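You operate a simulated robot arm through the tools that you are given. There is no shell and no other tool. Be economical: measure what you need, move in short steps, check, and stop when the job is done.

Carry out the task below with a simulated robot arm. There is one attempt and no reset: what you move stays moved.

TASK
Try the plug gauge in both nozzles and sort them into PASS and REWORK.
Fine: a nozzle that takes the gauge passes; put the gauge back.
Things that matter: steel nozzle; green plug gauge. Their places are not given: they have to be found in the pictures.

It is judged by the outcome, as a careful person would: the job done as asked, and still so three seconds after it is handed in. It fails if anything else is knocked over, pushed out of place, dropped, spilled or broken.

THE ROBOT
A 7-joint arm with a two-finger parallel gripper, fixed in place. Base frame: the origin is at the foot of the arm, x ahead of it, y to its left, z up; the work surface is at about z = 0.88. Lengths are in m, angles in degrees, forces in N, time in s.
With the tool pointing down near the work surface it reaches from about 0.24 to 0.68 m from the base axis. Its first joint turns from -66.0 to 66.0 degrees. Payload 2.4 kg.
Tool frame: the origin (TCP) lies between the finger pads and is the grasp point; the fingertips stand 0.03 m ahead of it; z points along the fingers, y is the line along which they close. The gripper opens to 0.094 m. The fingers are 0.028 m wide and 0.01 m thick; the gripper's body (0.05 by 0.096 m) begins 0.055 m behind the TCP.
Orientation is told as [roll, pitch, yaw] about the base's x, y, z axes, in that order, counted from this pose: with the fingers straight down and closing along the base's y, the tool's x points along the base's -x, its y along +y and its z along -z.

THE INTERFACE
- The arm moves only by the tool move_arm. Its argument "series" is a list of rows, each a list of 7 numbers: the shift along the tool's x, y, z in m, then the turn, a rotation vector about the tool's x, y, z in degrees, then the opening, from 0 (shut) to 1 (fully open). In form: [[tx, ty, tz, rx, ry, rz, claw], ...]. A call has 1 to 10 rows; each row shifts and turns the commanded pose from where the row before left it, along the tool's axes as they then stand. A row lasts 0.2 s, in which the tool goes at most 0.05 m and 8.6 degrees; a call with a longer step from one row to the next is refused whole, and so is a gripper value outside its range. A pose out of reach is approached as far as the arm can. The call stops where the force on the tool passes 70 N (or 10 N more than at its start, if that is more) or the arm is blocked; 0.2 s more then pass. The fingers move at their own pace (about 0.153 m/s each) and stop on an object; they squeeze with about 27 N. The grip force told is the motor's: it shows also when the fingers shut on nothing. Time passes only in rows, and 0.2 s behind the last, so rows that do not move let the fingers close. It gives the time, the measured TCP pose, the force on the tool (base axes), the opening and the grip force at its end, in the units of the frame above (readings bear some noise).
- Cameras (640 x 400 px; columns grow to the right, rows downward): "scene" is fixed at [0.0518, 0.4565, 1.4428]; the picture's right is [-0.80, -0.60, 0.00], its down [-0.32, 0.42, -0.85] and it looks along [0.51, -0.68, -0.52] (base axes); focal length 341 px, centre (320, 200). "wrist" rides on the gripper at [-0.037, 0, -0.058] in the tool frame; the picture's right is [0.00, -1.00, 0.00], its down [0.97, 0.00, -0.24] and it looks along [0.24, 0.00, 0.97] (tool axes); focal length 218 px, centre (320, 200).
- snapshot(camera): a new picture of that camera. No time passes.
- point_at(camera, pixels): there is no depth. For up to 12 entries [column, row, z] of the newest picture of that camera ("zoom" is the newest enlarged one), the place [x, y] in the base frame at which the ray of that pixel passes the height z, good to about 0.002 m, but the place of the scene camera against the robot may be out by one fixed shift of up to 0.025 m in any direction. No time passes.
- close_up(camera, box): a new picture of the part [left, top, right, bottom] of that camera's present view, enlarged. No time passes.
- finish_job(): hands the job in; it is judged then, once.

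Work in short steps. Measure before you move; look again where a grasp or a placing could have gone wrong, and mend it. You have 80 turns and 38 pictures in all, the two below and enlarged ones among them. Open the gripper and draw the arm clear of the work before you hand the job in, unless the task says otherwise; then end with one line.

The tools are called after "Emit:" by a JSON object that holds its "api" and its "payload". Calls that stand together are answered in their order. move_arm: Moves the arm, as the interface text tells. Its arguments: {"type":"object","properties":{"series":{"type":"array","items":{"type":"array","items":{"type":"number"}}}},"required":["series"]} The other tools are called the same way: snapshot (camera) takes a picture; point_at (camera, pixels) gives the place at which the rays of pixels pass given heights; close_up (camera, box) takes an enlarged picture of a part of a camera's view; finish_job () hands the job in.

At the start:

```text
time_s: 0.0
position: [0.3715, -0.1533, 1.1685]
ee_rot: [0.0, 0.0, -0.1]
ft_force: [0.4, -0.5, 0.0]
grip_width: 0.094
gripper_force: 0.0
```

scene: 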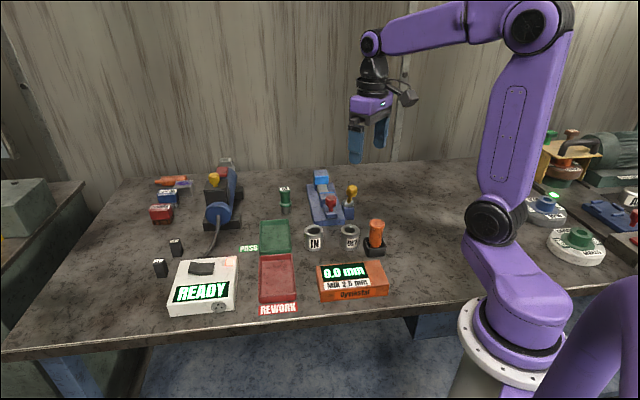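
wrist: 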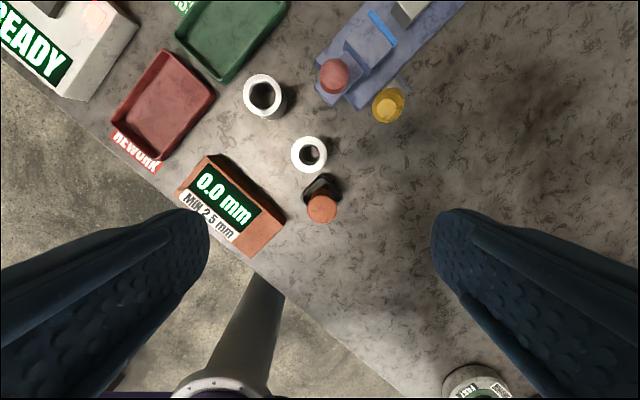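

The scene shows two nozzles near (314,238) and (350,236), a green gauge near (285,200), and PASS and REWORK trays. I'll enlarge these to read the details.

Emit:
{"api": "close_up", "payload": {"camera": "scene", "box": [230, 160, 410, 320]}}

Emit:
{"api": "close_up", "payload": {"camera": "wrist", "box": [100, 0, 480, 240]}}

```text
2.50 times, centred on (320, 240) of scene
```

zoom: 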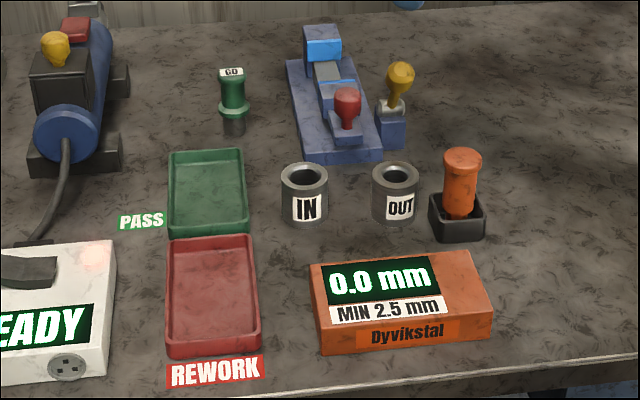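

```text
1.67 times, centred on (290, 120) of wrist
```

zoom: 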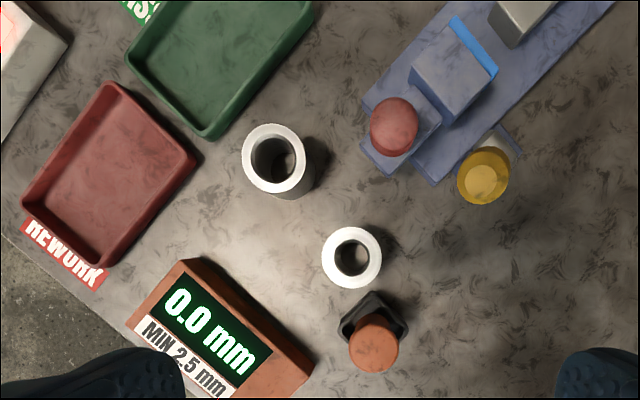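

Locating the nozzles and gauge, with the nozzles seen in both cameras so I can find the scene camera's offset.

Emit:
{"api": "point_at", "payload": {"camera": "wrist", "pixels": [[263.5, 94, 0.92], [263.5, 94, 0.93], [309, 154, 0.92], [309, 154, 0.93], [244, 94, 0.92], [283, 94, 0.92], [291, 154, 0.92], [328, 154, 0.92], [228, 80, 0.9], [321, 208, 0.96]]}}

Emit:
{"api": "point_at", "payload": {"camera": "scene", "pixels": [[314, 229, 0.92], [314, 229, 0.93], [350, 229, 0.92], [350, 229, 0.93], [314, 250, 0.88], [350, 248, 0.88], [285, 214, 0.88], [285, 188, 0.95], [285, 188, 0.97], [285, 188, 0.93]]}}

Emit:
{"api": "close_up", "payload": {"camera": "scene", "box": [260, 170, 380, 260]}}

```text
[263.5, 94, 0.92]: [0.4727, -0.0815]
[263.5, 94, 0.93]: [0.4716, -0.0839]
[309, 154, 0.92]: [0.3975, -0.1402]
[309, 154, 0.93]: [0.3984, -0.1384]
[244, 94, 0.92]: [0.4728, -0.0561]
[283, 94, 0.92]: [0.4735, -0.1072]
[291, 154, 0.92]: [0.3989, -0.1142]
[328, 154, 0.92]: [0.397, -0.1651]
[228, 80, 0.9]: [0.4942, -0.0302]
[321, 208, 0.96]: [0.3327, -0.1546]
```

```text
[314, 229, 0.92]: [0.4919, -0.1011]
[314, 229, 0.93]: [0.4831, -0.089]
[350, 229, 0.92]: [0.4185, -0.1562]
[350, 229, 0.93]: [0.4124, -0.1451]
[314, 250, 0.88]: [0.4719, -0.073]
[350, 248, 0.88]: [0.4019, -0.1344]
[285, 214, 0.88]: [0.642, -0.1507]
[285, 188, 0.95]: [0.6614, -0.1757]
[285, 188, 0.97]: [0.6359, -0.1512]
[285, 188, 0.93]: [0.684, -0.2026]
```

```text
4.44 times, centred on (320, 215) of scene
```

zoom: 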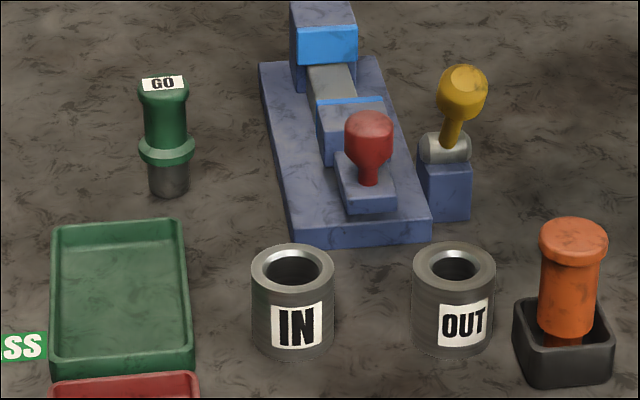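

The gauge stands on its steel plug near (0.625,-0.145). I'll move the wrist camera closer, staying high, to measure it and the nozzles.

Emit:
{"api": "move_arm", "payload": {"series": [[-0.034, 0.01, 0, 0, 0, 0, 1], [-0.034, 0.01, 0, 0, 0, 0, 1], [-0.034, 0.01, 0, 0, 0, 0, 1], [-0.034, 0, 0, 0, 0, 0, 1], [-0.034, 0, 0, 0, 0, 0, 1], [0, 0, 0, 0, 0, 0, 1]]}}

Emit:
{"api": "snapshot", "payload": {"camera": "wrist"}}

```text
time_s: 1.4
position: [0.5436, -0.1231, 1.1689]
ee_rot: [0.0, 0.0, 0.1]
ft_force: [0.3, -0.5, -0.7]
grip_width: 0.0939
gripper_force: 0.1
```

```text
32 pictures are left
```

wrist: 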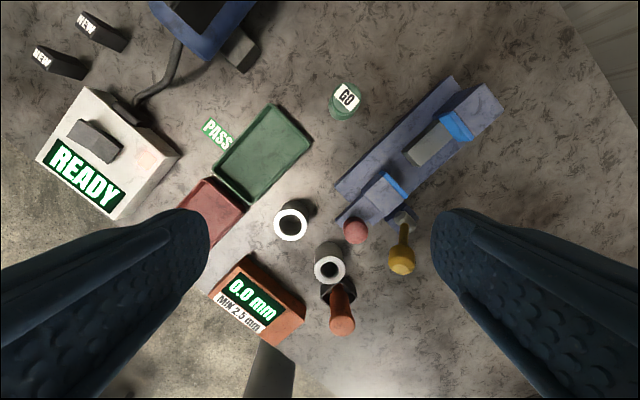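

The gauge is at about (345,98), IN at (290,224) and OUT at (330,269). I'll query several heights to triangulate.

Emit:
{"api": "point_at", "payload": {"camera": "wrist", "pixels": [[290.5, 225, 0.91], [290.5, 225, 0.92], [290.5, 225, 0.93], [330, 269, 0.91], [330, 269, 0.92], [330, 269, 0.93], [347, 96, 0.94], [347, 96, 0.96], [347, 96, 0.98], [341, 113, 0.88], [263, 155, 0.885], [210, 212, 0.885]]}}

Emit:
{"api": "close_up", "payload": {"camera": "wrist", "box": [200, 60, 420, 300]}}

```text
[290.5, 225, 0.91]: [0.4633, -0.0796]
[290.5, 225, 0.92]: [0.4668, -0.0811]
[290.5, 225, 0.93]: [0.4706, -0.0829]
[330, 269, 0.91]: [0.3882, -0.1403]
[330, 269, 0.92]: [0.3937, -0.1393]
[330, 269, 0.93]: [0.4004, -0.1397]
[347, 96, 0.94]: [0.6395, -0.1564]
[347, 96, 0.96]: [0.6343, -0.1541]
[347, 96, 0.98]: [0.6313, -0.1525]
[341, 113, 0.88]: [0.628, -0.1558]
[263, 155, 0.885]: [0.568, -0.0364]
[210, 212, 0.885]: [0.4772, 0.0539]
```

```text
1.67 times, centred on (310, 180) of wrist
```

zoom: 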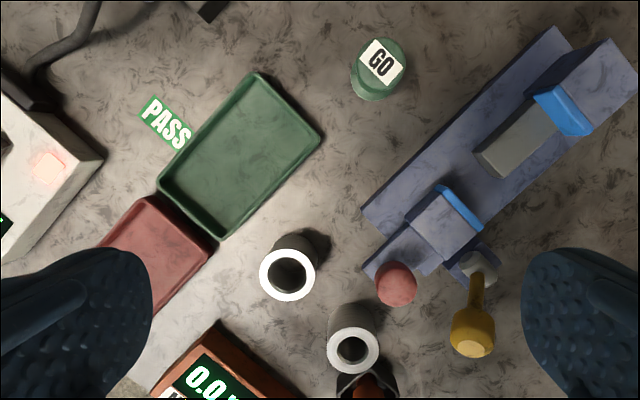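

The gauge top is at about (0.635,-0.155,0.96) and the nozzle tops are at z≈0.93, with IN at (0.471,-0.083) and OUT at (0.399,-0.139). I'll move to just above the gauge to measure it closely.

Emit:
{"api": "move_arm", "payload": {"series": [[-0.022, -0.0107, 0.0363, 0, 0, 0, 1], [-0.022, -0.0107, 0.0363, 0, 0, 0, 1], [-0.022, -0.0107, 0.0363, 0, 0, 0, 1], [0, 0, 0, 0, 0, 0, 0.75]]}}

Emit:
{"api": "snapshot", "payload": {"camera": "wrist"}}

```text
time_s: 2.4
position: [0.6089, -0.1552, 1.0558]
ee_rot: [0.0, -0.1, 0.0]
ft_force: [0.2, 0.1, -0.4]
grip_width: 0.0706
gripper_force: 0.0
```

```text
30 pictures are left
```

wrist: 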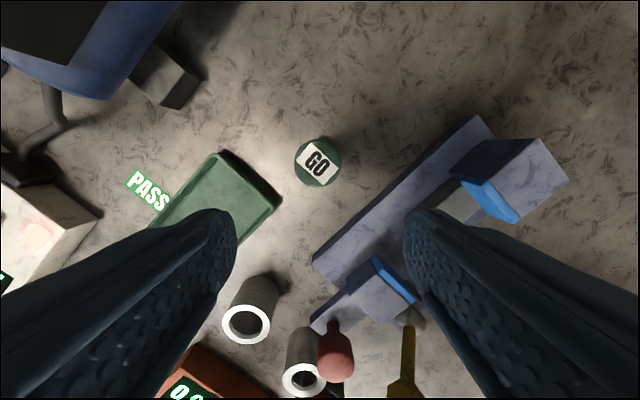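

The gauge is seen from nearly overhead, with its circle centred at about (317,162). I'll compute its axis.

Emit:
{"api": "point_at", "payload": {"camera": "wrist", "pixels": [[317.5, 162, 0.95], [317.5, 162, 0.96], [317.5, 162, 0.97], [294, 162, 0.96], [341, 162, 0.96], [317, 137, 0.96], [317, 187, 0.96]]}}

Emit:
{"api": "close_up", "payload": {"camera": "wrist", "box": [270, 120, 366, 200]}}

```text
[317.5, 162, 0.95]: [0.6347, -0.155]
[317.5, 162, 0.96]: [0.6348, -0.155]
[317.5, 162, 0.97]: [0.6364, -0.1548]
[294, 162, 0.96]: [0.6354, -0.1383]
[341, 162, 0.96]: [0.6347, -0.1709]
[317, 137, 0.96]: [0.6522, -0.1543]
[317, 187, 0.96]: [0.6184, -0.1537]
```

```text
5.00 times, centred on (318, 160) of wrist
```

zoom: 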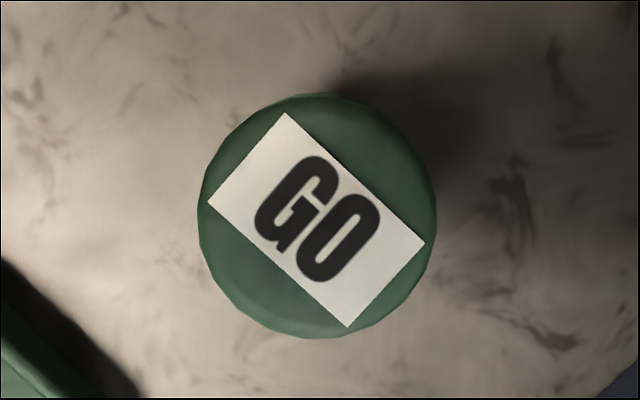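

The gauge axis is at (0.634,-0.155). I'll go above it and descend to z≈0.948.

Emit:
{"api": "move_arm", "payload": {"series": [[-0.0252, 0, 0, 0, 0, 0, 0.75], [0, 0, 0.03, 0, 0, 0, 0.75], [0, 0, 0.03, 0, 0, 0, 0.75], [0, 0, 0.03, 0, 0, 0, 0.75], [0, 0, 0.018, 0, 0, 0, 0.75], [0, 0, 0, 0, 0, 0, 0.75]]}}

Emit:
{"api": "snapshot", "payload": {"camera": "wrist"}}

Emit:
{"api": "close_up", "payload": {"camera": "scene", "box": [230, 140, 350, 230]}}

```text
time_s: 3.8
position: [0.6323, -0.1556, 0.9512]
ee_rot: [0.0, 0.1, 0.1]
ft_force: [-0.8, 0.6, -0.1]
grip_width: 0.0705
gripper_force: 0.1
```

```text
28 pictures are left
```

wrist: 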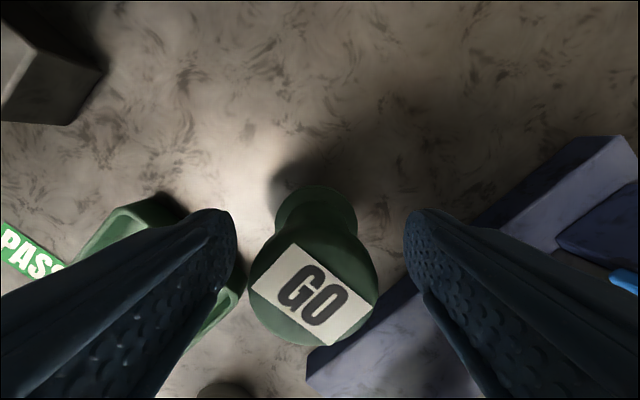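

```text
4.44 times, centred on (290, 185) of scene
```

zoom: 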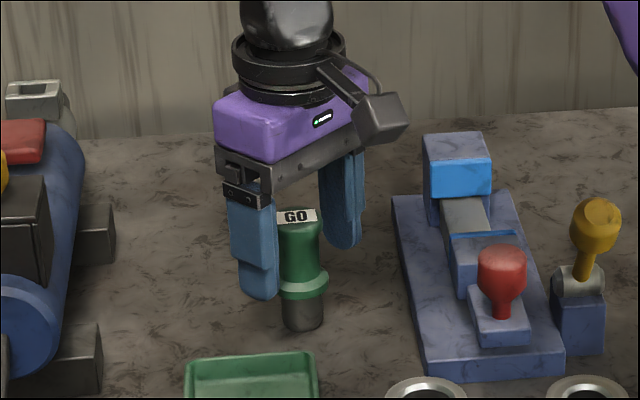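

The fingers straddle the handle above the collar, so I'll check the axis once and close.

Emit:
{"api": "point_at", "payload": {"camera": "wrist", "pixels": [[313, 291, 0.96], [313, 291, 0.955], [313, 291, 0.965], [248, 285, 0.96], [377, 285, 0.96], [313, 347, 0.96]]}}

Emit:
{"api": "move_arm", "payload": {"series": [[0, 0, 0, 0, 0, 0, 0.5], [0, 0, 0, 0, 0, 0, 0.3], [0, 0, 0, 0, 0, 0, 0.1], [0, 0, 0, 0, 0, 0, 0.1]]}}

Emit:
{"api": "snapshot", "payload": {"camera": "wrist"}}

```text
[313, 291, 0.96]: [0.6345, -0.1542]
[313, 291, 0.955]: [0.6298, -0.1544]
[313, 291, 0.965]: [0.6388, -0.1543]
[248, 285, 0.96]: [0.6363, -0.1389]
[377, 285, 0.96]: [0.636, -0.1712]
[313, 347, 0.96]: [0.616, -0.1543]
```

```text
time_s: 4.8
position: [0.6323, -0.1556, 0.9506]
ee_rot: [0.0, 0.0, -0.1]
ft_force: [0.0, -0.1, -1.2]
grip_width: 0.0326
gripper_force: 26.5
```

```text
26 pictures are left
```

wrist: 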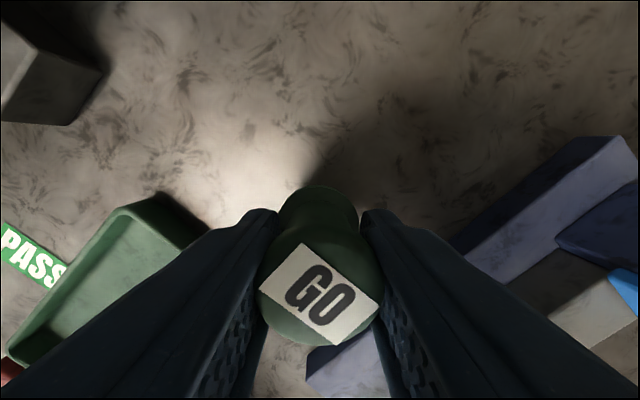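

I hold the gauge with a 32.6 mm grip, and its plug bottom is about 0.071 below the TCP. I'll lift, then travel so the camera sits above the IN nozzle for a precise centre.

Emit:
{"api": "move_arm", "payload": {"series": [[0, 0, -0.015, 0, 0, 0, 0.1], [0, 0, -0.035, 0, 0, 0, 0.1], [0, 0, -0.04, 0, 0, 0, 0.1], [0, 0, -0.04, 0, 0, 0, 0.1], [0.033, 0.0122, 0, 0, 0, 0, 0.1], [0.033, 0.0122, 0, 0, 0, 0, 0.1], [0.033, 0.0122, 0, 0, 0, 0, 0.1], [0.033, 0.0122, 0, 0, 0, 0, 0.1], [0.033, 0.0122, 0, 0, 0, 0, 0.1], [0.033, 0.0122, 0, 0, 0, 0, 0.1]]}}

Emit:
{"api": "move_arm", "payload": {"series": [[0, 0, 0.02, 0, 0, 0, 0.1], [0, 0, 0.02, 0, 0, 0, 0.1], [0, 0, 0, 0, 0, 0, 0.1]]}}

Emit:
{"api": "snapshot", "payload": {"camera": "wrist"}}

```text
time_s: 7.0
position: [0.433, -0.0823, 1.0825]
ee_rot: [-0.1, -0.1, 0.0]
ft_force: [-0.4, -0.1, -1.3]
grip_width: 0.0326
gripper_force: 27.0
```

```text
time_s: 7.8
position: [0.4346, -0.0819, 1.04]
ee_rot: [0.0, 0.2, 0.0]
ft_force: [0.0, 1.0, -0.8]
grip_width: 0.0327
gripper_force: 27.0
```

```text
25 pictures are left
```

wrist: 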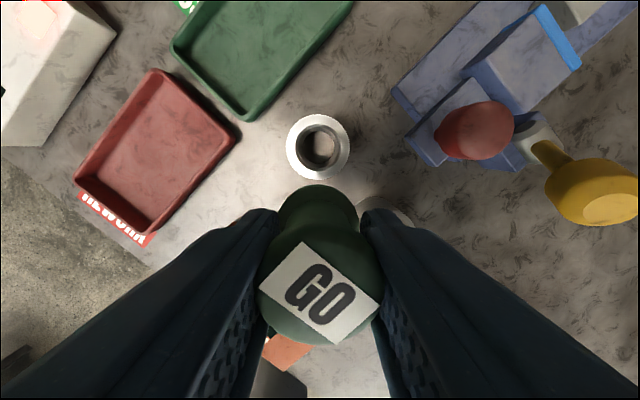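

Emit:
{"api": "close_up", "payload": {"camera": "wrist", "box": [270, 100, 366, 196]}}

```text
4.17 times, centred on (318, 148) of wrist
```

zoom: 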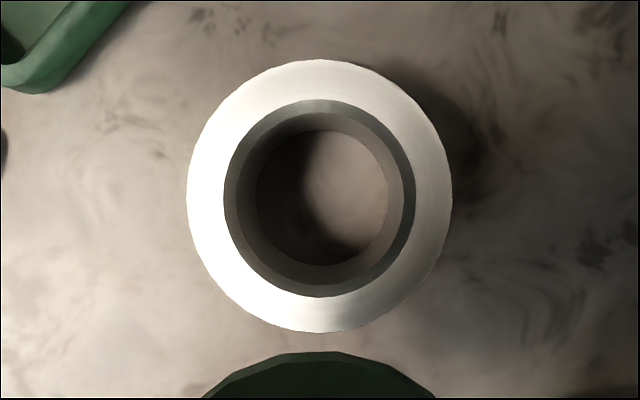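

The rim circle is centred at zoom (319,196.5) with an inner bore of about 30 mm. I'll compute its base position.

Emit:
{"api": "point_at", "payload": {"camera": "zoom", "pixels": [[319, 196.5, 0.93], [186, 196, 0.93], [452, 196, 0.93], [319, 60, 0.93], [319, 333, 0.93], [319, 198, 0.925], [256, 197, 0.88], [388, 197, 0.88], [322, 130, 0.88], [322, 265, 0.88]]}}

Emit:
{"api": "point_at", "payload": {"camera": "wrist", "pixels": [[319, 291, 1.049], [319, 291, 1.05], [258, 285, 1.049], [379, 285, 1.049], [319, 345, 1.049]]}}

```text
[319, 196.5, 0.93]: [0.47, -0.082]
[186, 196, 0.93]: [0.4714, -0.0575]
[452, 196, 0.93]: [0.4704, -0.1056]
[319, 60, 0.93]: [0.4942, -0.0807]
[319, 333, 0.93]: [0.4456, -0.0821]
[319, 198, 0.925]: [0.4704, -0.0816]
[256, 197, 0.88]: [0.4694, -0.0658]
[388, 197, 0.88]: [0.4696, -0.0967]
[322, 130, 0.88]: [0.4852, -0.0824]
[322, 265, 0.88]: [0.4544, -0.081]
```

```text
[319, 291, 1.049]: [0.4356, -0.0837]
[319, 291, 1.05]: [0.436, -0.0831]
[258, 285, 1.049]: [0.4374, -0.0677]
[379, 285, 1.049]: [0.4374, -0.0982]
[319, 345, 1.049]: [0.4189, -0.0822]
```

The IN centre is (0.470,-0.0815) and the gauge axis is about 1 mm ahead of the TCP. I'll move over it and lower to just above the rim, then check.

Emit:
{"api": "move_arm", "payload": {"series": [[-0.0175, 0, 0, 0, 0, 0, 0.1], [-0.0175, 0, 0, 0, 0, 0, 0.1], [0, 0, 0.015, 0, 0, 0, 0.1], [0, 0, 0.015, 0, 0, 0, 0.1], [0, 0, 0, 0, 0, 0, 0.1]]}}

Emit:
{"api": "close_up", "payload": {"camera": "scene", "box": [270, 160, 390, 260]}}

```text
time_s: 9.0
position: [0.4702, -0.0815, 1.0115]
ee_rot: [0.0, 0.0, 0.0]
ft_force: [0.1, 0.2, -2.1]
grip_width: 0.0325
gripper_force: 26.8
```

```text
4.00 times, centred on (330, 210) of scene
```

zoom: 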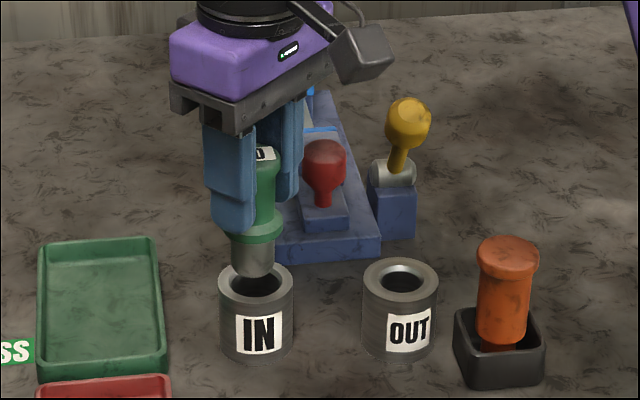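

The plug is aligned over IN, so I'll descend gently.

Emit:
{"api": "move_arm", "payload": {"series": [[0, 0, 0.004, 0, 0, 0, 0.1], [0, 0, 0.004, 0, 0, 0, 0.1], [0, 0, 0.004, 0, 0, 0, 0.1], [0, 0, 0, 0, 0, 0, 0.1]]}}

```text
time_s: 10.0
position: [0.4707, -0.0825, 0.9997]
ee_rot: [0.1, 0.0, 0.0]
ft_force: [-0.8, 0.7, -1.7]
grip_width: 0.0326
gripper_force: 27.2
```

Emit:
{"api": "move_arm", "payload": {"series": [[0, 0, 0.002, 0, 0, 0, 0.1], [0, 0, 0.002, 0, 0, 0, 0.1], [0, 0, 0.002, 0, 0, 0, 0.1], [0, 0, 0, 0, 0, 0, 0.1]]}}

```text
time_s: 11.0
position: [0.4702, -0.0822, 0.9922]
ee_rot: [0.1, 0.0, -0.1]
ft_force: [0.3, -1.0, -2.5]
grip_width: 0.0326
gripper_force: 27.3
```

No contact with the tip about 8 mm below the rim. I'll continue.

Emit:
{"api": "move_arm", "payload": {"series": [[0, 0, 0.003, 0, 0, 0, 0.1], [0, 0, 0.003, 0, 0, 0, 0.1], [0, 0, 0.003, 0, 0, 0, 0.1], [0, 0, 0, 0, 0, 0, 0.1]]}}

Emit:
{"api": "close_up", "payload": {"camera": "scene", "box": [270, 160, 390, 260]}}

```text
time_s: 12.0
position: [0.4691, -0.0829, 0.9816]
ee_rot: [0.1, 0.0, 0.1]
ft_force: [-0.5, 0.4, -1.8]
grip_width: 0.0324
gripper_force: 27.0
```

```text
4.00 times, centred on (330, 210) of scene
```

zoom: 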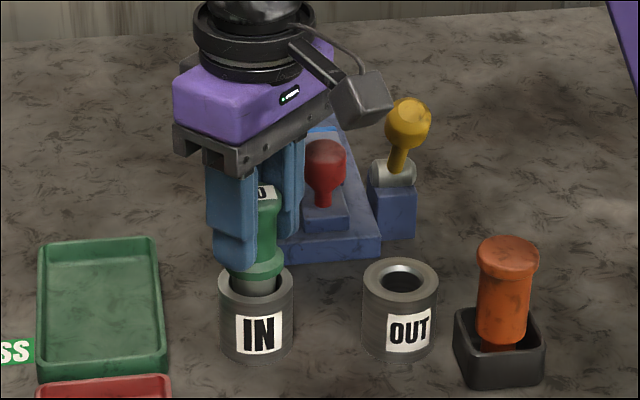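

The plug is going into IN freely. I'll go on until the collar nearly seats.

Emit:
{"api": "move_arm", "payload": {"series": [[0, 0, 0.002, 0, 0, 0, 0.1], [0, 0, 0.002, 0, 0, 0, 0.1], [0, 0, 0.002, 0, 0, 0, 0.1], [0, 0, 0, 0, 0, 0, 0.1]]}}

Emit:
{"api": "close_up", "payload": {"camera": "scene", "box": [270, 160, 390, 260]}}

```text
time_s: 13.0
position: [0.4692, -0.082, 0.9774]
ee_rot: [-0.1, -0.1, -0.1]
ft_force: [-0.3, 0.0, -2.2]
grip_width: 0.0326
gripper_force: 27.1
```

```text
4.00 times, centred on (330, 210) of scene
```

zoom: 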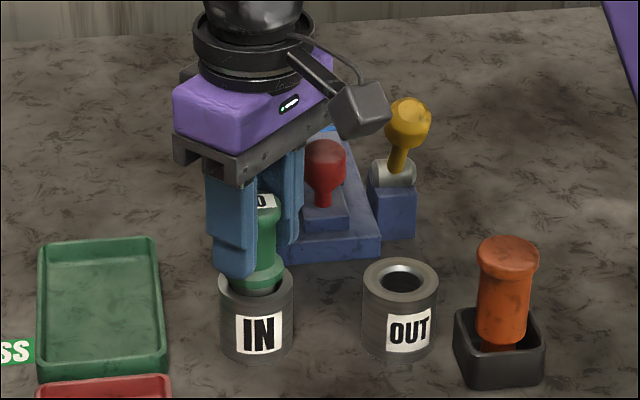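

Nearly seated. I'll take a few more 1.5 mm steps to confirm it goes in fully.

Emit:
{"api": "move_arm", "payload": {"series": [[0, 0, 0.0015, 0, 0, 0, 0.1], [0, 0, 0.0015, 0, 0, 0, 0.1], [0, 0, 0, 0, 0, 0, 0.1]]}}

```text
time_s: 13.8
position: [0.4688, -0.0819, 0.9743]
ee_rot: [0.0, -0.1, 0.0]
ft_force: [0.6, -0.7, -2.3]
grip_width: 0.0324
gripper_force: 27.0
```

Emit:
{"api": "move_arm", "payload": {"series": [[0, 0, 0.0015, 0, 0, 0, 0.1], [0, 0, 0.0015, 0, 0, 0, 0.1], [0, 0, 0, 0, 0, 0, 0.1]]}}

```text
time_s: 14.6
position: [0.4691, -0.0832, 0.9716]
ee_rot: [0.0, -0.1, 0.0]
ft_force: [0.3, 0.3, -1.0]
grip_width: 0.0326
gripper_force: 26.5
```

The gauge goes 29 mm into IN without contact, so IN passes. I'll withdraw and view OUT from above.

Emit:
{"api": "move_arm", "payload": {"series": [[0, 0, -0.015, 0, 0, 0, 0.1], [0, 0, -0.025, 0, 0, 0, 0.1], [0, 0, -0.03, 0, 0, 0, 0.1], [0, 0, -0.03, 0, 0, 0, 0.1], [0.027, -0.0143, 0, 0, 0, 0, 0.1], [0.027, -0.0143, 0, 0, 0, 0, 0.1], [0.027, -0.0143, 0, 0, 0, 0, 0.1], [0.027, -0.0143, 0, 0, 0, 0, 0.1], [0, 0, 0, 0, 0, 0, 0.1]]}}

Emit:
{"api": "snapshot", "payload": {"camera": "wrist"}}

```text
time_s: 16.6
position: [0.3613, -0.1388, 1.0743]
ee_rot: [0.0, 0.0, 0.0]
ft_force: [-0.3, 0.1, -1.4]
grip_width: 0.0328
gripper_force: 27.2
```

```text
20 pictures are left
```

wrist: 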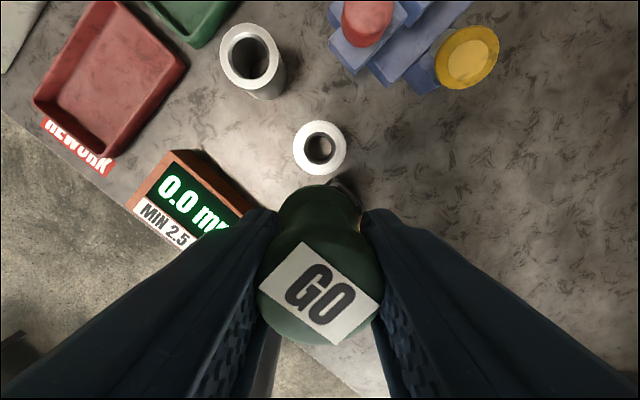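

Emit:
{"api": "close_up", "payload": {"camera": "wrist", "box": [272, 100, 368, 196]}}

```text
4.17 times, centred on (320, 148) of wrist
```

zoom: 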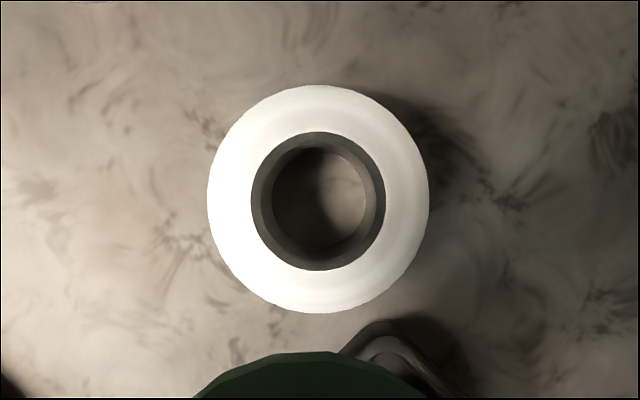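

Emit:
{"api": "point_at", "payload": {"camera": "zoom", "pixels": [[318.5, 198.5, 0.93], [207, 198, 0.93], [430, 198, 0.93], [318, 84, 0.93], [318, 313, 0.93], [251, 200, 0.93], [386, 200, 0.93], [271, 198, 0.88], [367, 198, 0.88], [318, 250, 0.88], [318, 147, 0.88]]}}

```text
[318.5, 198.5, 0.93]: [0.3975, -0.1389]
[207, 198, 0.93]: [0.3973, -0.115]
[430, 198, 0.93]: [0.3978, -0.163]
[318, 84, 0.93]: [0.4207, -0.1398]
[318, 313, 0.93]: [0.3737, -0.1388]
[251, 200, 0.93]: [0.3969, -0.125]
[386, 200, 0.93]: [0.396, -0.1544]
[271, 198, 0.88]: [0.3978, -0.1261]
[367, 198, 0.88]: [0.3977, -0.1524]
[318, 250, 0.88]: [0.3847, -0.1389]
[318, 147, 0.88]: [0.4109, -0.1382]
```

The OUT centre is (0.3975,-0.139), with a bore of about 26 mm against 31 mm for IN. I'll move over it and lower to just above the rim.

Emit:
{"api": "move_arm", "payload": {"series": [[-0.018, 0, 0, 0, 0, 0, 0.1], [-0.018, 0, 0, 0, 0, 0, 0.1], [0, 0, 0.03, 0, 0, 0, 0.1], [0, 0, 0.025, 0, 0, 0, 0.1], [0, 0, 0.01, 0, 0, 0, 0.1], [0, 0, 0, 0, 0, 0, 0.1]]}}

Emit:
{"api": "close_up", "payload": {"camera": "scene", "box": [290, 160, 410, 260]}}

```text
time_s: 18.0
position: [0.3977, -0.1384, 1.0062]
ee_rot: [0.0, 0.0, 0.0]
ft_force: [0.6, 0.2, -1.5]
grip_width: 0.0324
gripper_force: 27.0
```

```text
4.00 times, centred on (350, 210) of scene
```

zoom: 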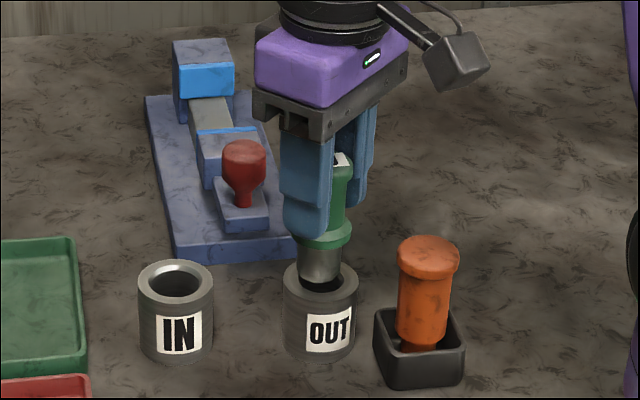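

Aligned over OUT. I'll lower in 1–2 mm steps and watch the force.

Emit:
{"api": "move_arm", "payload": {"series": [[0, 0, 0.002, 0, 0, 0, 0.1], [0, 0, 0.002, 0, 0, 0, 0.1], [0, 0, 0.002, 0, 0, 0, 0.1], [0, 0, 0, 0, 0, 0, 0.1]]}}

Emit:
{"api": "move_arm", "payload": {"series": [[0, 0, 0.001, 0, 0, 0, 0.1], [0, 0, 0.001, 0, 0, 0, 0.1], [0, 0, 0, 0, 0, 0, 0.1]]}}

Emit:
{"api": "move_arm", "payload": {"series": [[0, 0, 0.001, 0, 0, 0, 0.1], [0, 0, 0.001, 0, 0, 0, 0.1], [0, 0, 0, 0, 0, 0, 0.1]]}}

```text
time_s: 19.0
position: [0.3978, -0.1394, 1.0008]
ee_rot: [-0.1, 0.0, -0.1]
ft_force: [-1.1, 1.0, -2.2]
grip_width: 0.0324
gripper_force: 27.4
```

```text
time_s: 19.8
position: [0.3966, -0.1395, 0.999]
ee_rot: [0.0, 0.0, 0.0]
ft_force: [-0.5, -1.4, -1.1]
grip_width: 0.0326
gripper_force: 27.6
```

```text
time_s: 20.6
position: [0.3965, -0.1396, 0.9975]
ee_rot: [0.0, 0.1, 0.0]
ft_force: [-1.2, -3.0, 2.0]
grip_width: 0.0326
gripper_force: 26.9
```

Slight contact shows (fz +2, fy −3). I'll look before pressing further.

Emit:
{"api": "move_arm", "payload": {"series": [[0, 0, 0.001, 0, 0, 0, 0.1], [0, 0, 0, 0, 0, 0, 0.1]]}}

Emit:
{"api": "close_up", "payload": {"camera": "scene", "box": [320, 195, 380, 255]}}

```text
time_s: 21.2
position: [0.3977, -0.139, 0.9956]
ee_rot: [0.0, 0.0, 0.1]
ft_force: [-2.6, -3.1, 3.3]
grip_width: 0.0324
gripper_force: 27.2
```

```text
6.67 times, centred on (350, 225) of scene
```

zoom: 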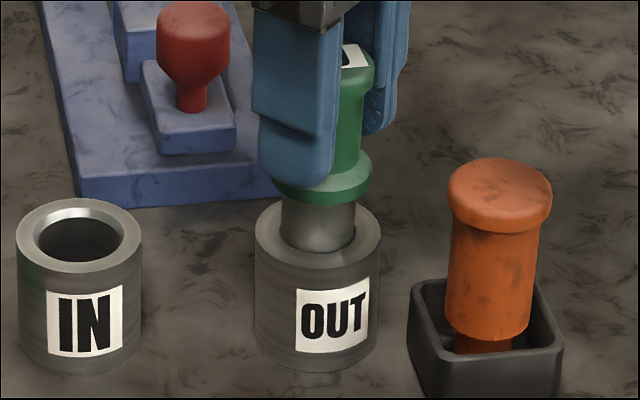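

The reaction pushes the gauge toward −x and −y, which means one-sided chamfer contact. I'll shift about 1 mm that way and retry before judging.

Emit:
{"api": "move_arm", "payload": {"series": [[0, 0, -0.001, 0, 0, 0, 0.1], [0.0008, -0.001, 0, 0, 0, 0, 0.1], [0, 0, 0, 0, 0, 0, 0.1]]}}

Emit:
{"api": "move_arm", "payload": {"series": [[0, 0, 0.001, 0, 0, 0, 0.1], [0, 0, 0.001, 0, 0, 0, 0.1], [0, 0, 0, 0, 0, 0, 0.1]]}}

```text
time_s: 22.0
position: [0.3961, -0.1407, 0.9973]
ee_rot: [0.0, -0.1, 0.1]
ft_force: [-0.5, 0.5, -2.1]
grip_width: 0.0326
gripper_force: 27.4
```

```text
time_s: 22.8
position: [0.3957, -0.1399, 0.9951]
ee_rot: [0.0, 0.0, 0.1]
ft_force: [-0.4, -1.7, -0.8]
grip_width: 0.0325
gripper_force: 27.5
```

Much less force now. I'll continue with a small extra −y shift.

Emit:
{"api": "move_arm", "payload": {"series": [[0.0002, -0.0005, 0, 0, 0, 0, 0.1], [0, 0, 0.001, 0, 0, 0, 0.1], [0, 0, 0, 0, 0, 0, 0.1]]}}

Emit:
{"api": "move_arm", "payload": {"series": [[0, 0, 0.001, 0, 0, 0, 0.1], [0, 0, 0, 0, 0, 0, 0.1]]}}

Emit:
{"api": "move_arm", "payload": {"series": [[0, 0, 0.001, 0, 0, 0, 0.1], [0, 0, 0, 0, 0, 0, 0.1]]}}

```text
time_s: 23.6
position: [0.3952, -0.1404, 0.9955]
ee_rot: [0.0, -0.1, 0.0]
ft_force: [-1.8, 3.3, 16.8]
grip_width: 0.0322
gripper_force: 26.3
```

```text
time_s: 24.2
position: [0.3966, -0.1407, 0.9937]
ee_rot: [-0.1, -0.3, -0.1]
ft_force: [-5.5, 2.4, 39.2]
grip_width: 0.0328
gripper_force: 27.0
```

```text
time_s: 24.8
position: [0.3971, -0.1397, 0.993]
ee_rot: [-0.1, -0.3, 0.0]
ft_force: [-4.1, 6.7, 52.4]
grip_width: 0.0327
gripper_force: 26.8
```

There's a near-vertical hard stop at 52 N. In the pictures the plug measures about 28 mm and the OUT bore about 26 mm. I'll make one more re-centred attempt to rule out jamming.

Emit:
{"api": "move_arm", "payload": {"series": [[0, 0, -0.003, 0, 0, 0, 0.1], [0.0003, 0.0007, -0.002, 0, 0, 0, 0.1], [0, 0, 0, 0, 0, 0, 0.1]]}}

Emit:
{"api": "move_arm", "payload": {"series": [[0, 0, 0.001, 0, 0, 0, 0.1], [0, 0, 0.001, 0, 0, 0, 0.1], [0, 0, 0.001, 0, 0, 0, 0.1], [0, 0, 0.0005, 0, 0, 0, 0.1], [0, 0, 0, 0, 0, 0, 0.1]]}}

Emit:
{"api": "close_up", "payload": {"camera": "scene", "box": [320, 195, 380, 255]}}

```text
time_s: 25.6
position: [0.3953, -0.1404, 0.9963]
ee_rot: [0.0, 0.1, 0.1]
ft_force: [-1.0, -1.2, -0.9]
grip_width: 0.0327
gripper_force: 27.1
```

```text
time_s: 26.8
position: [0.3962, -0.139, 0.9934]
ee_rot: [0.0, -0.1, 0.0]
ft_force: [-3.9, 0.1, 8.1]
grip_width: 0.0323
gripper_force: 27.2
```

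```text
6.67 times, centred on (350, 225) of scene
```

zoom: 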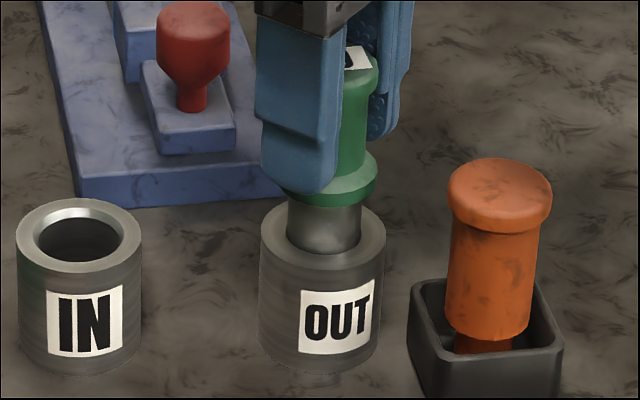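

Emit:
{"api": "move_arm", "payload": {"series": [[0.0008, 0, 0, 0, 0, 0, 0.1], [0, 0, 0.0015, 0, 0, 0, 0.1], [0, 0, 0, 0, 0, 0, 0.1]]}}

```text
time_s: 27.6
position: [0.3948, -0.1393, 0.993]
ee_rot: [-0.1, -0.1, 0.0]
ft_force: [-3.9, 1.0, 31.8]
grip_width: 0.0328
gripper_force: 27.1
```

It hits the same hard stop at z=0.993 with almost purely vertical force, so OUT does not take the gauge and goes to REWORK. I'll withdraw and take the gauge back to its place.

Emit:
{"api": "move_arm", "payload": {"series": [[0, 0, -0.01, 0, 0, 0, 0.1], [0, 0, -0.02, 0, 0, 0, 0.1], [0, 0, -0.04, 0, 0, 0, 0.1], [0, 0, -0.035, 0, 0, 0, 0.1], [-0.04, -0.0025, 0, 0, 0, 0, 0.1], [-0.04, -0.0025, 0, 0, 0, 0, 0.1], [-0.04, -0.0025, 0, 0, 0, 0, 0.1], [-0.04, -0.0025, 0, 0, 0, 0, 0.1], [-0.04, -0.0025, 0, 0, 0, 0, 0.1], [-0.0375, -0.0025, 0, 0, 0, 0, 0.1]]}}

Emit:
{"api": "move_arm", "payload": {"series": [[0, 0, 0, 0, 0, 0, 0.1]]}}

```text
time_s: 29.8
position: [0.6331, -0.1579, 1.0981]
ee_rot: [0.0, 0.3, 0.0]
ft_force: [0.6, -0.7, -1.3]
grip_width: 0.0325
gripper_force: 27.1
```

```text
time_s: 30.2
position: [0.6326, -0.1565, 1.0995]
ee_rot: [0.0, 0.1, -0.1]
ft_force: [-0.4, 1.0, -1.7]
grip_width: 0.0323
gripper_force: 26.9
```

Over the original spot. I'll descend to about 4 mm above and look.

Emit:
{"api": "move_arm", "payload": {"series": [[0, 0.0008, 0.04, 0, 0, 0, 0.1], [0, 0, 0.04, 0, 0, 0, 0.1], [0, 0, 0.04, 0, 0, 0, 0.1], [0, 0, 0.02, 0, 0, 0, 0.1], [0, 0, 0.004, 0, 0, 0, 0.1], [0, 0, 0, 0, 0, 0, 0.1]]}}

Emit:
{"api": "move_arm", "payload": {"series": [[0, 0, 0.001, 0, 0, 0, 0.1], [0, 0, 0.001, 0, 0, 0, 0.1], [0, 0, 0, 0, 0, 0, 0.1]]}}

Emit:
{"api": "move_arm", "payload": {"series": [[0, 0, 0.001, 0, 0, 0, 0.1], [0, 0, 0, 0, 0, 0, 0.1]]}}

```text
time_s: 31.6
position: [0.6318, -0.154, 0.9533]
ee_rot: [0.0, 0.0, 0.0]
ft_force: [-0.2, -0.6, -2.2]
grip_width: 0.0326
gripper_force: 26.7
```

```text
time_s: 32.4
position: [0.6327, -0.1543, 0.9515]
ee_rot: [-0.1, 0.0, 0.0]
ft_force: [-0.9, 0.2, -1.4]
grip_width: 0.0327
gripper_force: 26.8
```

```text
time_s: 33.0
position: [0.6323, -0.1548, 0.951]
ee_rot: [-0.1, -0.1, 0.0]
ft_force: [0.3, 0.0, -1.4]
grip_width: 0.0325
gripper_force: 26.5
```

Emit:
{"api": "move_arm", "payload": {"series": [[0, 0, 0.001, 0, 0, 0, 0.1], [0, 0, 0, 0, 0, 0, 0.1]]}}

Emit:
{"api": "move_arm", "payload": {"series": [[0, 0, 0.0007, 0, 0, 0, 0.1], [0, 0, 0, 0, 0, 0, 0.1]]}}

```text
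time_s: 33.6
position: [0.6308, -0.1543, 0.949]
ee_rot: [0.1, -0.1, 0.1]
ft_force: [0.3, 0.5, -2.0]
grip_width: 0.0324
gripper_force: 27.0
```

```text
time_s: 34.2
position: [0.6322, -0.1543, 0.9484]
ee_rot: [0.1, -0.1, 0.0]
ft_force: [-0.3, 0.4, -0.9]
grip_width: 0.0326
gripper_force: 27.3
```

No contact yet; the gauge slid up slightly in the grip during the test. I'll continue in small steps.

Emit:
{"api": "move_arm", "payload": {"series": [[0, 0, 0.001, 0, 0, 0, 0.1], [0, 0, 0, 0, 0, 0, 0.1]]}}

Emit:
{"api": "move_arm", "payload": {"series": [[0, 0, 0.001, 0, 0, 0, 0.1], [0, 0, 0, 0, 0, 0, 0.1]]}}

Emit:
{"api": "close_up", "payload": {"camera": "scene", "box": [255, 165, 315, 225]}}

```text
time_s: 34.8
position: [0.6337, -0.1555, 0.949]
ee_rot: [0.0, -0.1, 0.0]
ft_force: [-3.7, -0.1, 9.9]
grip_width: 0.0328
gripper_force: 27.6
```

```text
time_s: 35.4
position: [0.634, -0.1542, 0.9482]
ee_rot: [0.1, -0.3, -0.1]
ft_force: [-6.7, 0.7, 20.1]
grip_width: 0.0327
gripper_force: 26.5
```

```text
6.67 times, centred on (285, 195) of scene
```

zoom: 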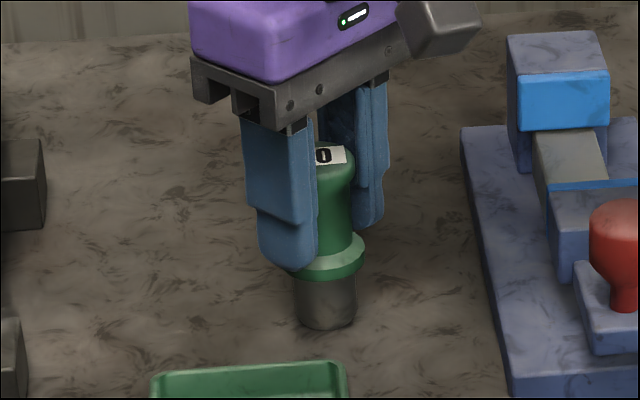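

On the table at z≈0.949. I'll ease 1 mm up, release, and lift straight off.

Emit:
{"api": "move_arm", "payload": {"series": [[0, 0, -0.0015, 0, 0, 0, 0.1], [0, 0, 0, 0, 0, 0, 0.4], [0, 0, 0, 0, 0, 0, 0.7], [0, 0, 0, 0, 0, 0, 0.7], [0, 0, -0.03, 0, 0, 0, 0.7], [0, 0, -0.04, 0, 0, 0, 0.7], [0, 0, -0.05, 0, 0, 0, 0.7], [0, 0, 0, 0, 0, 0, 0.7]]}}

Emit:
{"api": "snapshot", "payload": {"camera": "wrist"}}

```text
time_s: 37.2
position: [0.6318, -0.1548, 1.0714]
ee_rot: [0.0, 0.0, 0.0]
ft_force: [-0.1, 0.3, -0.1]
grip_width: 0.0657
gripper_force: 0.1
```

```text
14 pictures are left
```

wrist: 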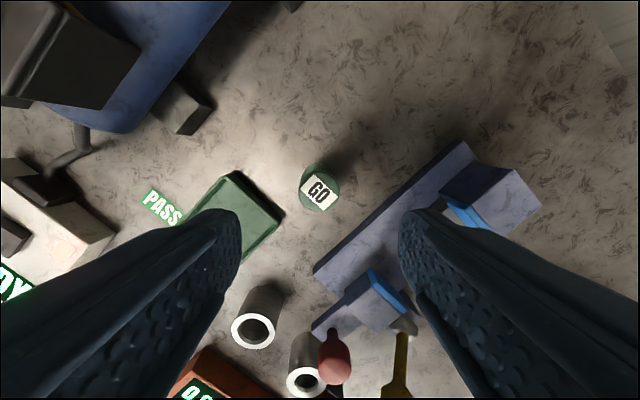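

The gauge stands back in its place. I'll move over to view IN and both trays.

Emit:
{"api": "move_arm", "payload": {"series": [[0.035, 0.022, -0.015, 0, 0, 0, 1], [0.035, 0.022, -0.015, 0, 0, 0, 1], [0.035, 0.022, -0.015, 0, 0, 0, 1], [0.035, 0.022, 0, 0, 0, 0, 1], [0.035, 0.022, 0, 0, 0, 0, 1], [0, 0, 0, 0, 0, 0, 1]]}}

Emit:
{"api": "snapshot", "payload": {"camera": "wrist"}}

```text
time_s: 38.6
position: [0.4579, -0.0439, 1.1132]
ee_rot: [0.0, 0.0, 0.0]
ft_force: [0.1, -0.1, -0.4]
grip_width: 0.0939
gripper_force: 0.0
```

```text
13 pictures are left
```

wrist: 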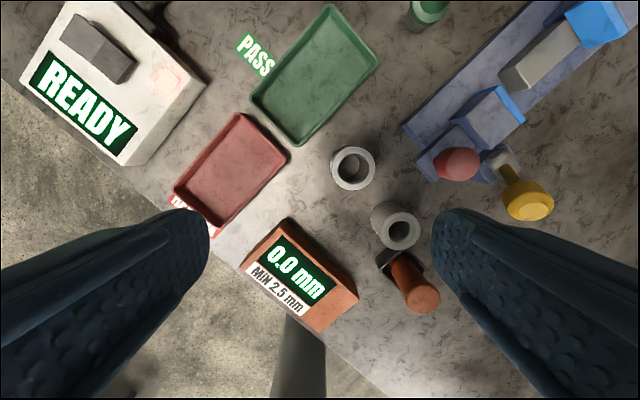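

Emit:
{"api": "point_at", "payload": {"camera": "wrist", "pixels": [[331, 4, 0.9], [379, 58, 0.9], [300, 146, 0.9], [249, 97, 0.9], [240, 112, 0.9], [288, 155, 0.9], [222, 236, 0.9], [172, 190, 0.9], [353, 168, 0.93], [401.5, 231, 0.93], [258, 73, 0.88], [204, 225, 0.88]]}}

Emit:
{"api": "close_up", "payload": {"camera": "wrist", "box": [160, 0, 440, 260]}}

```text
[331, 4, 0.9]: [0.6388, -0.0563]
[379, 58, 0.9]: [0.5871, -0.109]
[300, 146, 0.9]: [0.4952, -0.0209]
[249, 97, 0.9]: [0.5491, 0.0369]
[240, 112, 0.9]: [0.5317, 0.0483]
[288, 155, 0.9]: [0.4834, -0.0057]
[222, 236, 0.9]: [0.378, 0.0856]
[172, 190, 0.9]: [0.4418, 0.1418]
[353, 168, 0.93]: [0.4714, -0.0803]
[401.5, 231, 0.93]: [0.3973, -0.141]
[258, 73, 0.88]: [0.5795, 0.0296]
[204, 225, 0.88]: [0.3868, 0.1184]
```

```text
1.54 times, centred on (300, 130) of wrist
```

zoom: 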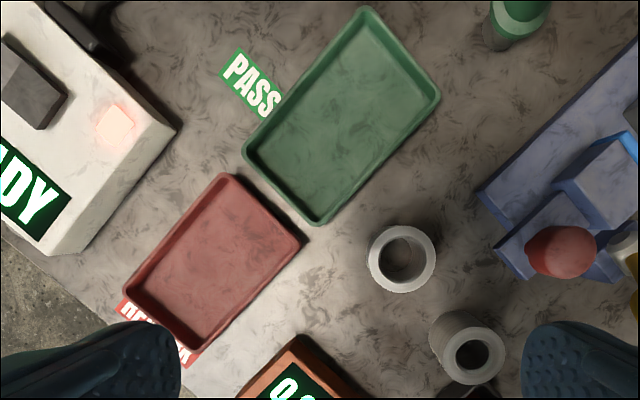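

Tray centres: PASS (0.5675,−0.037), REWORK (0.459,0.068), long axes at 45°. IN is at (0.471,−0.081). I'll pick IN at z≈0.925 with a narrower opening to stay clear of the clamp.

Emit:
{"api": "move_arm", "payload": {"series": [[-0.013, -0.038, 0, 0, 0, 0, 0.72], [0, 0, 0.045, 0, 0, 0, 0.72], [0, 0, 0.045, 0, 0, 0, 0.72], [0, 0, 0.045, 0, 0, 0, 0.72], [0, 0, 0, 0, 0, 0, 0.72]]}}

Emit:
{"api": "snapshot", "payload": {"camera": "wrist"}}

```text
time_s: 39.8
position: [0.471, -0.0823, 0.9734]
ee_rot: [0.0, 0.0, 0.0]
ft_force: [0.0, 0.8, 0.3]
grip_width: 0.0678
gripper_force: 0.1
```

```text
11 pictures are left
```

wrist: 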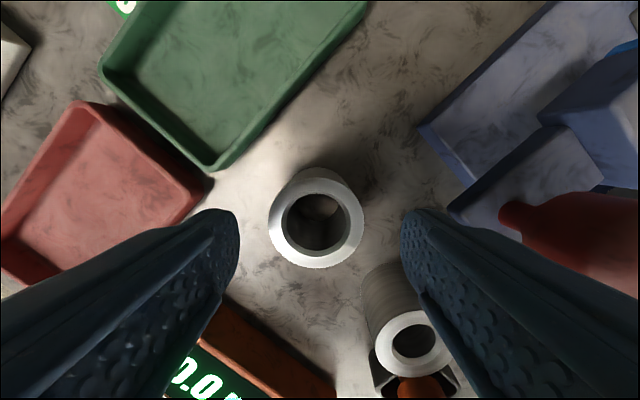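

Centred and clear of neighbours. I'll descend, close, and lift slightly.

Emit:
{"api": "move_arm", "payload": {"series": [[0, 0, 0.025, 0, 0, 0, 0.72], [0, 0, 0.022, 0, 0, 0, 0.72], [0, 0, 0, 0, 0, 0, 0.72], [0, 0, 0, 0, 0, 0, 0.5], [0, 0, 0, 0, 0, 0, 0.35], [0, 0, 0, 0, 0, 0, 0.3]]}}

Emit:
{"api": "move_arm", "payload": {"series": [[0, 0, -0.01, 0, 0, 0, 0.3], [0, 0, -0.03, 0, 0, 0, 0.3], [0, 0, -0.04, 0, 0, 0, 0.3], [0, 0, 0, 0, 0, 0, 0.3]]}}

```text
time_s: 41.2
position: [0.471, -0.0844, 0.9293]
ee_rot: [0.1, 0.0, 0.0]
ft_force: [0.1, 1.4, -0.5]
grip_width: 0.0478
gripper_force: 27.5
```

```text
time_s: 42.2
position: [0.4684, -0.0837, 1.0115]
ee_rot: [0.0, 0.0, 0.0]
ft_force: [-0.1, -0.5, -4.6]
grip_width: 0.0479
gripper_force: 27.0
```

Held (about 0.4 kg). I'll rotate the tool by 45° to align the fingers with the tray's long axis.

Emit:
{"api": "move_arm", "payload": {"series": [[0, 0, -0.005, 0, 0, -7.5, 0.3], [0, 0, -0.005, 0, 0, -7.5, 0.3], [0, 0, 0, 0, 0, -7.5, 0.3], [0, 0, 0, 0, 0, -7.5, 0.3], [0, 0, 0, 0, 0, -7.5, 0.3], [0, 0, 0, 0, 0, -7.5, 0.3], [0, 0, 0, 0, 0, 0, 0.3]]}}

```text
time_s: 43.8
position: [0.4698, -0.082, 1.0208]
ee_rot: [0.1, 0.1, 45.1]
ft_force: [-0.1, -0.4, -3.7]
grip_width: 0.0478
gripper_force: 27.0
```

Emit:
{"api": "move_arm", "payload": {"series": [[-0.0252, -0.0093, 0, 0, 0, 0, 0.3], [-0.0252, -0.0093, 0, 0, 0, 0, 0.3], [-0.0252, -0.0093, 0, 0, 0, 0, 0.3], [-0.0252, -0.0093, 0, 0, 0, 0, 0.3], [0, 0, 0.025, 0, 0, 0, 0.3], [0, 0, 0.025, 0, 0, 0, 0.3], [0, 0, 0, 0, 0, 0, 0.3]]}}

Emit:
{"api": "close_up", "payload": {"camera": "scene", "box": [230, 170, 350, 270]}}

Emit:
{"api": "snapshot", "payload": {"camera": "wrist"}}

```text
time_s: 45.4
position: [0.5683, -0.036, 0.9704]
ee_rot: [-0.1, 0.0, 45.1]
ft_force: [0.0, 0.3, -4.3]
grip_width: 0.0477
gripper_force: 26.7
```

```text
4.00 times, centred on (290, 220) of scene
```

zoom: 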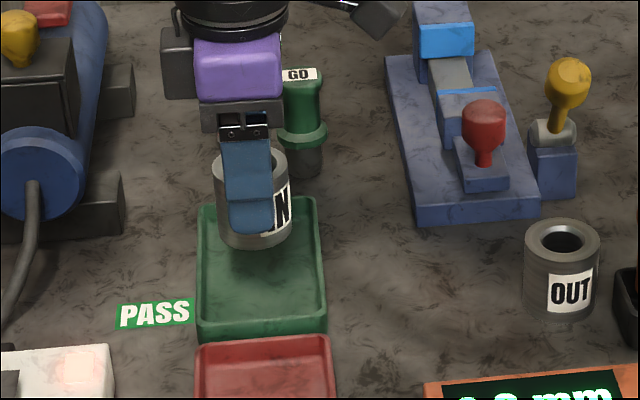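

```text
9 pictures are left
```

wrist: 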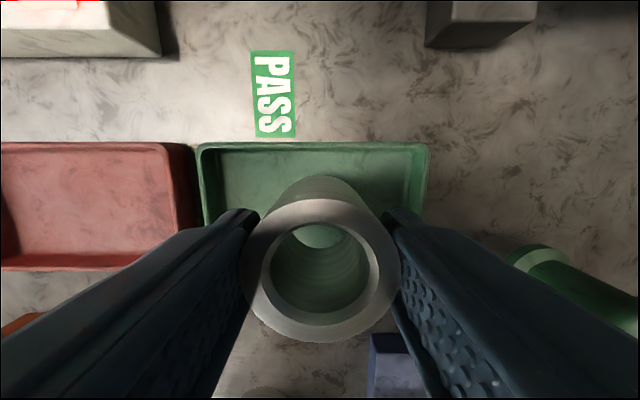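

The fingers are aligned with the tray. I'll check the tray rims against the TCP across its width.

Emit:
{"api": "point_at", "payload": {"camera": "wrist", "pixels": [[313, 144, 0.9], [320, 144, 0.9], [198, 150, 0.9], [430, 150, 0.9], [313, 144, 0.895]]}}

```text
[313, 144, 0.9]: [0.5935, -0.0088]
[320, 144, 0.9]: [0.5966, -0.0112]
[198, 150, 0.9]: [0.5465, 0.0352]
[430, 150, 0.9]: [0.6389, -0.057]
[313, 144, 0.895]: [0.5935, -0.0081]
```

The TCP is centred 37.5 mm from the far rim. I'll lower in steps to contact.

Emit:
{"api": "move_arm", "payload": {"series": [[0, 0, 0.015, 0, 0, 0, 0.3], [0, 0, 0.012, 0, 0, 0, 0.3], [0, 0, 0.004, 0, 0, 0, 0.3], [0, 0, 0, 0, 0, 0, 0.3]]}}

Emit:
{"api": "move_arm", "payload": {"series": [[0, 0, 0.002, 0, 0, 0, 0.3], [0, 0, 0, 0, 0, 0, 0.3]]}}

Emit:
{"api": "move_arm", "payload": {"series": [[0, 0, 0.0015, 0, 0, 0, 0.3], [0, 0, 0, 0, 0, 0, 0.3]]}}

```text
time_s: 46.4
position: [0.5676, -0.0372, 0.94]
ee_rot: [-0.1, 0.0, 45.1]
ft_force: [0.6, 0.0, -4.7]
grip_width: 0.048
gripper_force: 27.2
```

```text
time_s: 47.0
position: [0.5682, -0.0363, 0.9378]
ee_rot: [-0.1, -0.1, 45.0]
ft_force: [0.0, 0.0, -5.0]
grip_width: 0.048
gripper_force: 27.1
```

```text
time_s: 47.6
position: [0.569, -0.0372, 0.9354]
ee_rot: [0.0, 0.0, 44.9]
ft_force: [0.2, -0.2, -4.5]
grip_width: 0.0476
gripper_force: 26.7
```

Emit:
{"api": "move_arm", "payload": {"series": [[0, 0, 0.0015, 0, 0, 0, 0.3], [0, 0, 0, 0, 0, 0, 0.3]]}}

Emit:
{"api": "move_arm", "payload": {"series": [[0, 0, 0.0015, 0, 0, 0, 0.3], [0, 0, 0, 0, 0, 0, 0.3]]}}

```text
time_s: 48.2
position: [0.5684, -0.0377, 0.9346]
ee_rot: [0.1, 0.0, 45.1]
ft_force: [0.0, -0.5, -4.6]
grip_width: 0.048
gripper_force: 27.2
```

```text
time_s: 48.8
position: [0.5691, -0.037, 0.9331]
ee_rot: [0.1, 0.0, 45.0]
ft_force: [-1.7, -0.3, 4.2]
grip_width: 0.0478
gripper_force: 27.1
```

Contact with the tray floor. I'll release with a modest opening and lift straight up.

Emit:
{"api": "move_arm", "payload": {"series": [[0, 0, 0, 0, 0, 0, 0.55], [0, 0, 0, 0, 0, 0, 0.7], [0, 0, 0, 0, 0, 0, 0.7], [0, 0, -0.03, 0, 0, 0, 0.7], [0, 0, -0.04, 0, 0, 0, 0.7], [0, 0, -0.04, 0, 0, 0, 0.7], [0, 0, -0.04, 0, 0, 0, 0.7], [0, 0, 0, 0, 0, 0, 0.7]]}}

Emit:
{"api": "close_up", "payload": {"camera": "scene", "box": [230, 160, 390, 310]}}

```text
time_s: 50.6
position: [0.5663, -0.0362, 1.083]
ee_rot: [0.0, 0.0, 45.0]
ft_force: [0.4, 0.9, -0.2]
grip_width: 0.066
gripper_force: 0.0
```

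```text
2.67 times, centred on (310, 235) of scene
```

zoom: 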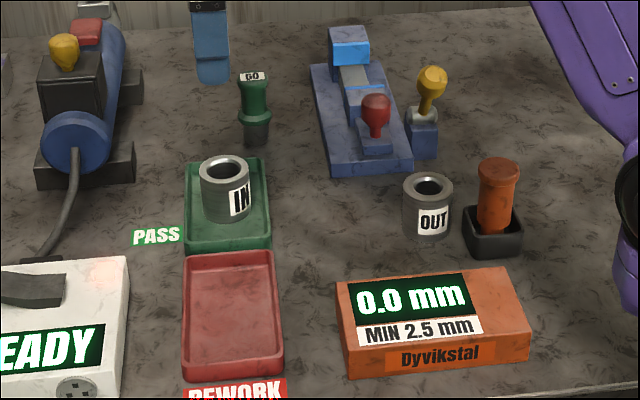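

IN is upright in PASS and the gauge stands in place. I'll rotate back to yaw 0 and go over OUT.

Emit:
{"api": "move_arm", "payload": {"series": [[0, 0, 0, 0, 0, 7.5, 0.72], [0, 0, 0, 0, 0, 7.5, 0.72], [0, 0, 0, 0, 0, 7.5, 0.72], [0, 0, 0, 0, 0, 7.5, 0.72], [0, 0, 0, 0, 0, 7.5, 0.72], [0, 0, 0, 0, 0, 7.5, 0.72], [0.042, -0.0255, 0, 0, 0, 0, 0.72], [0.042, -0.0255, 0, 0, 0, 0, 0.72], [0.042, -0.0255, 0, 0, 0, 0, 0.72], [0.042, -0.0255, 0, 0, 0, 0, 0.72]]}}

Emit:
{"api": "move_arm", "payload": {"series": [[0, 0, 0.045, 0, 0, 0, 0.72], [0, 0, 0.045, 0, 0, 0, 0.72], [0, 0, 0, 0, 0, 0, 0.72]]}}

Emit:
{"api": "snapshot", "payload": {"camera": "wrist"}}

```text
time_s: 52.8
position: [0.3957, -0.1401, 1.0848]
ee_rot: [0.0, 0.1, 0.0]
ft_force: [-0.7, -0.3, 0.4]
grip_width: 0.0676
gripper_force: 0.0
```

```text
time_s: 53.6
position: [0.3957, -0.1406, 0.9939]
ee_rot: [-0.1, 0.0, -0.1]
ft_force: [-0.4, 0.5, 0.4]
grip_width: 0.0678
gripper_force: 0.0
```

```text
7 pictures are left
```

wrist: 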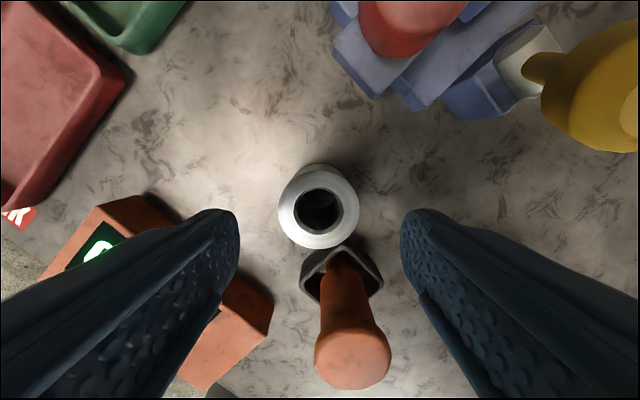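

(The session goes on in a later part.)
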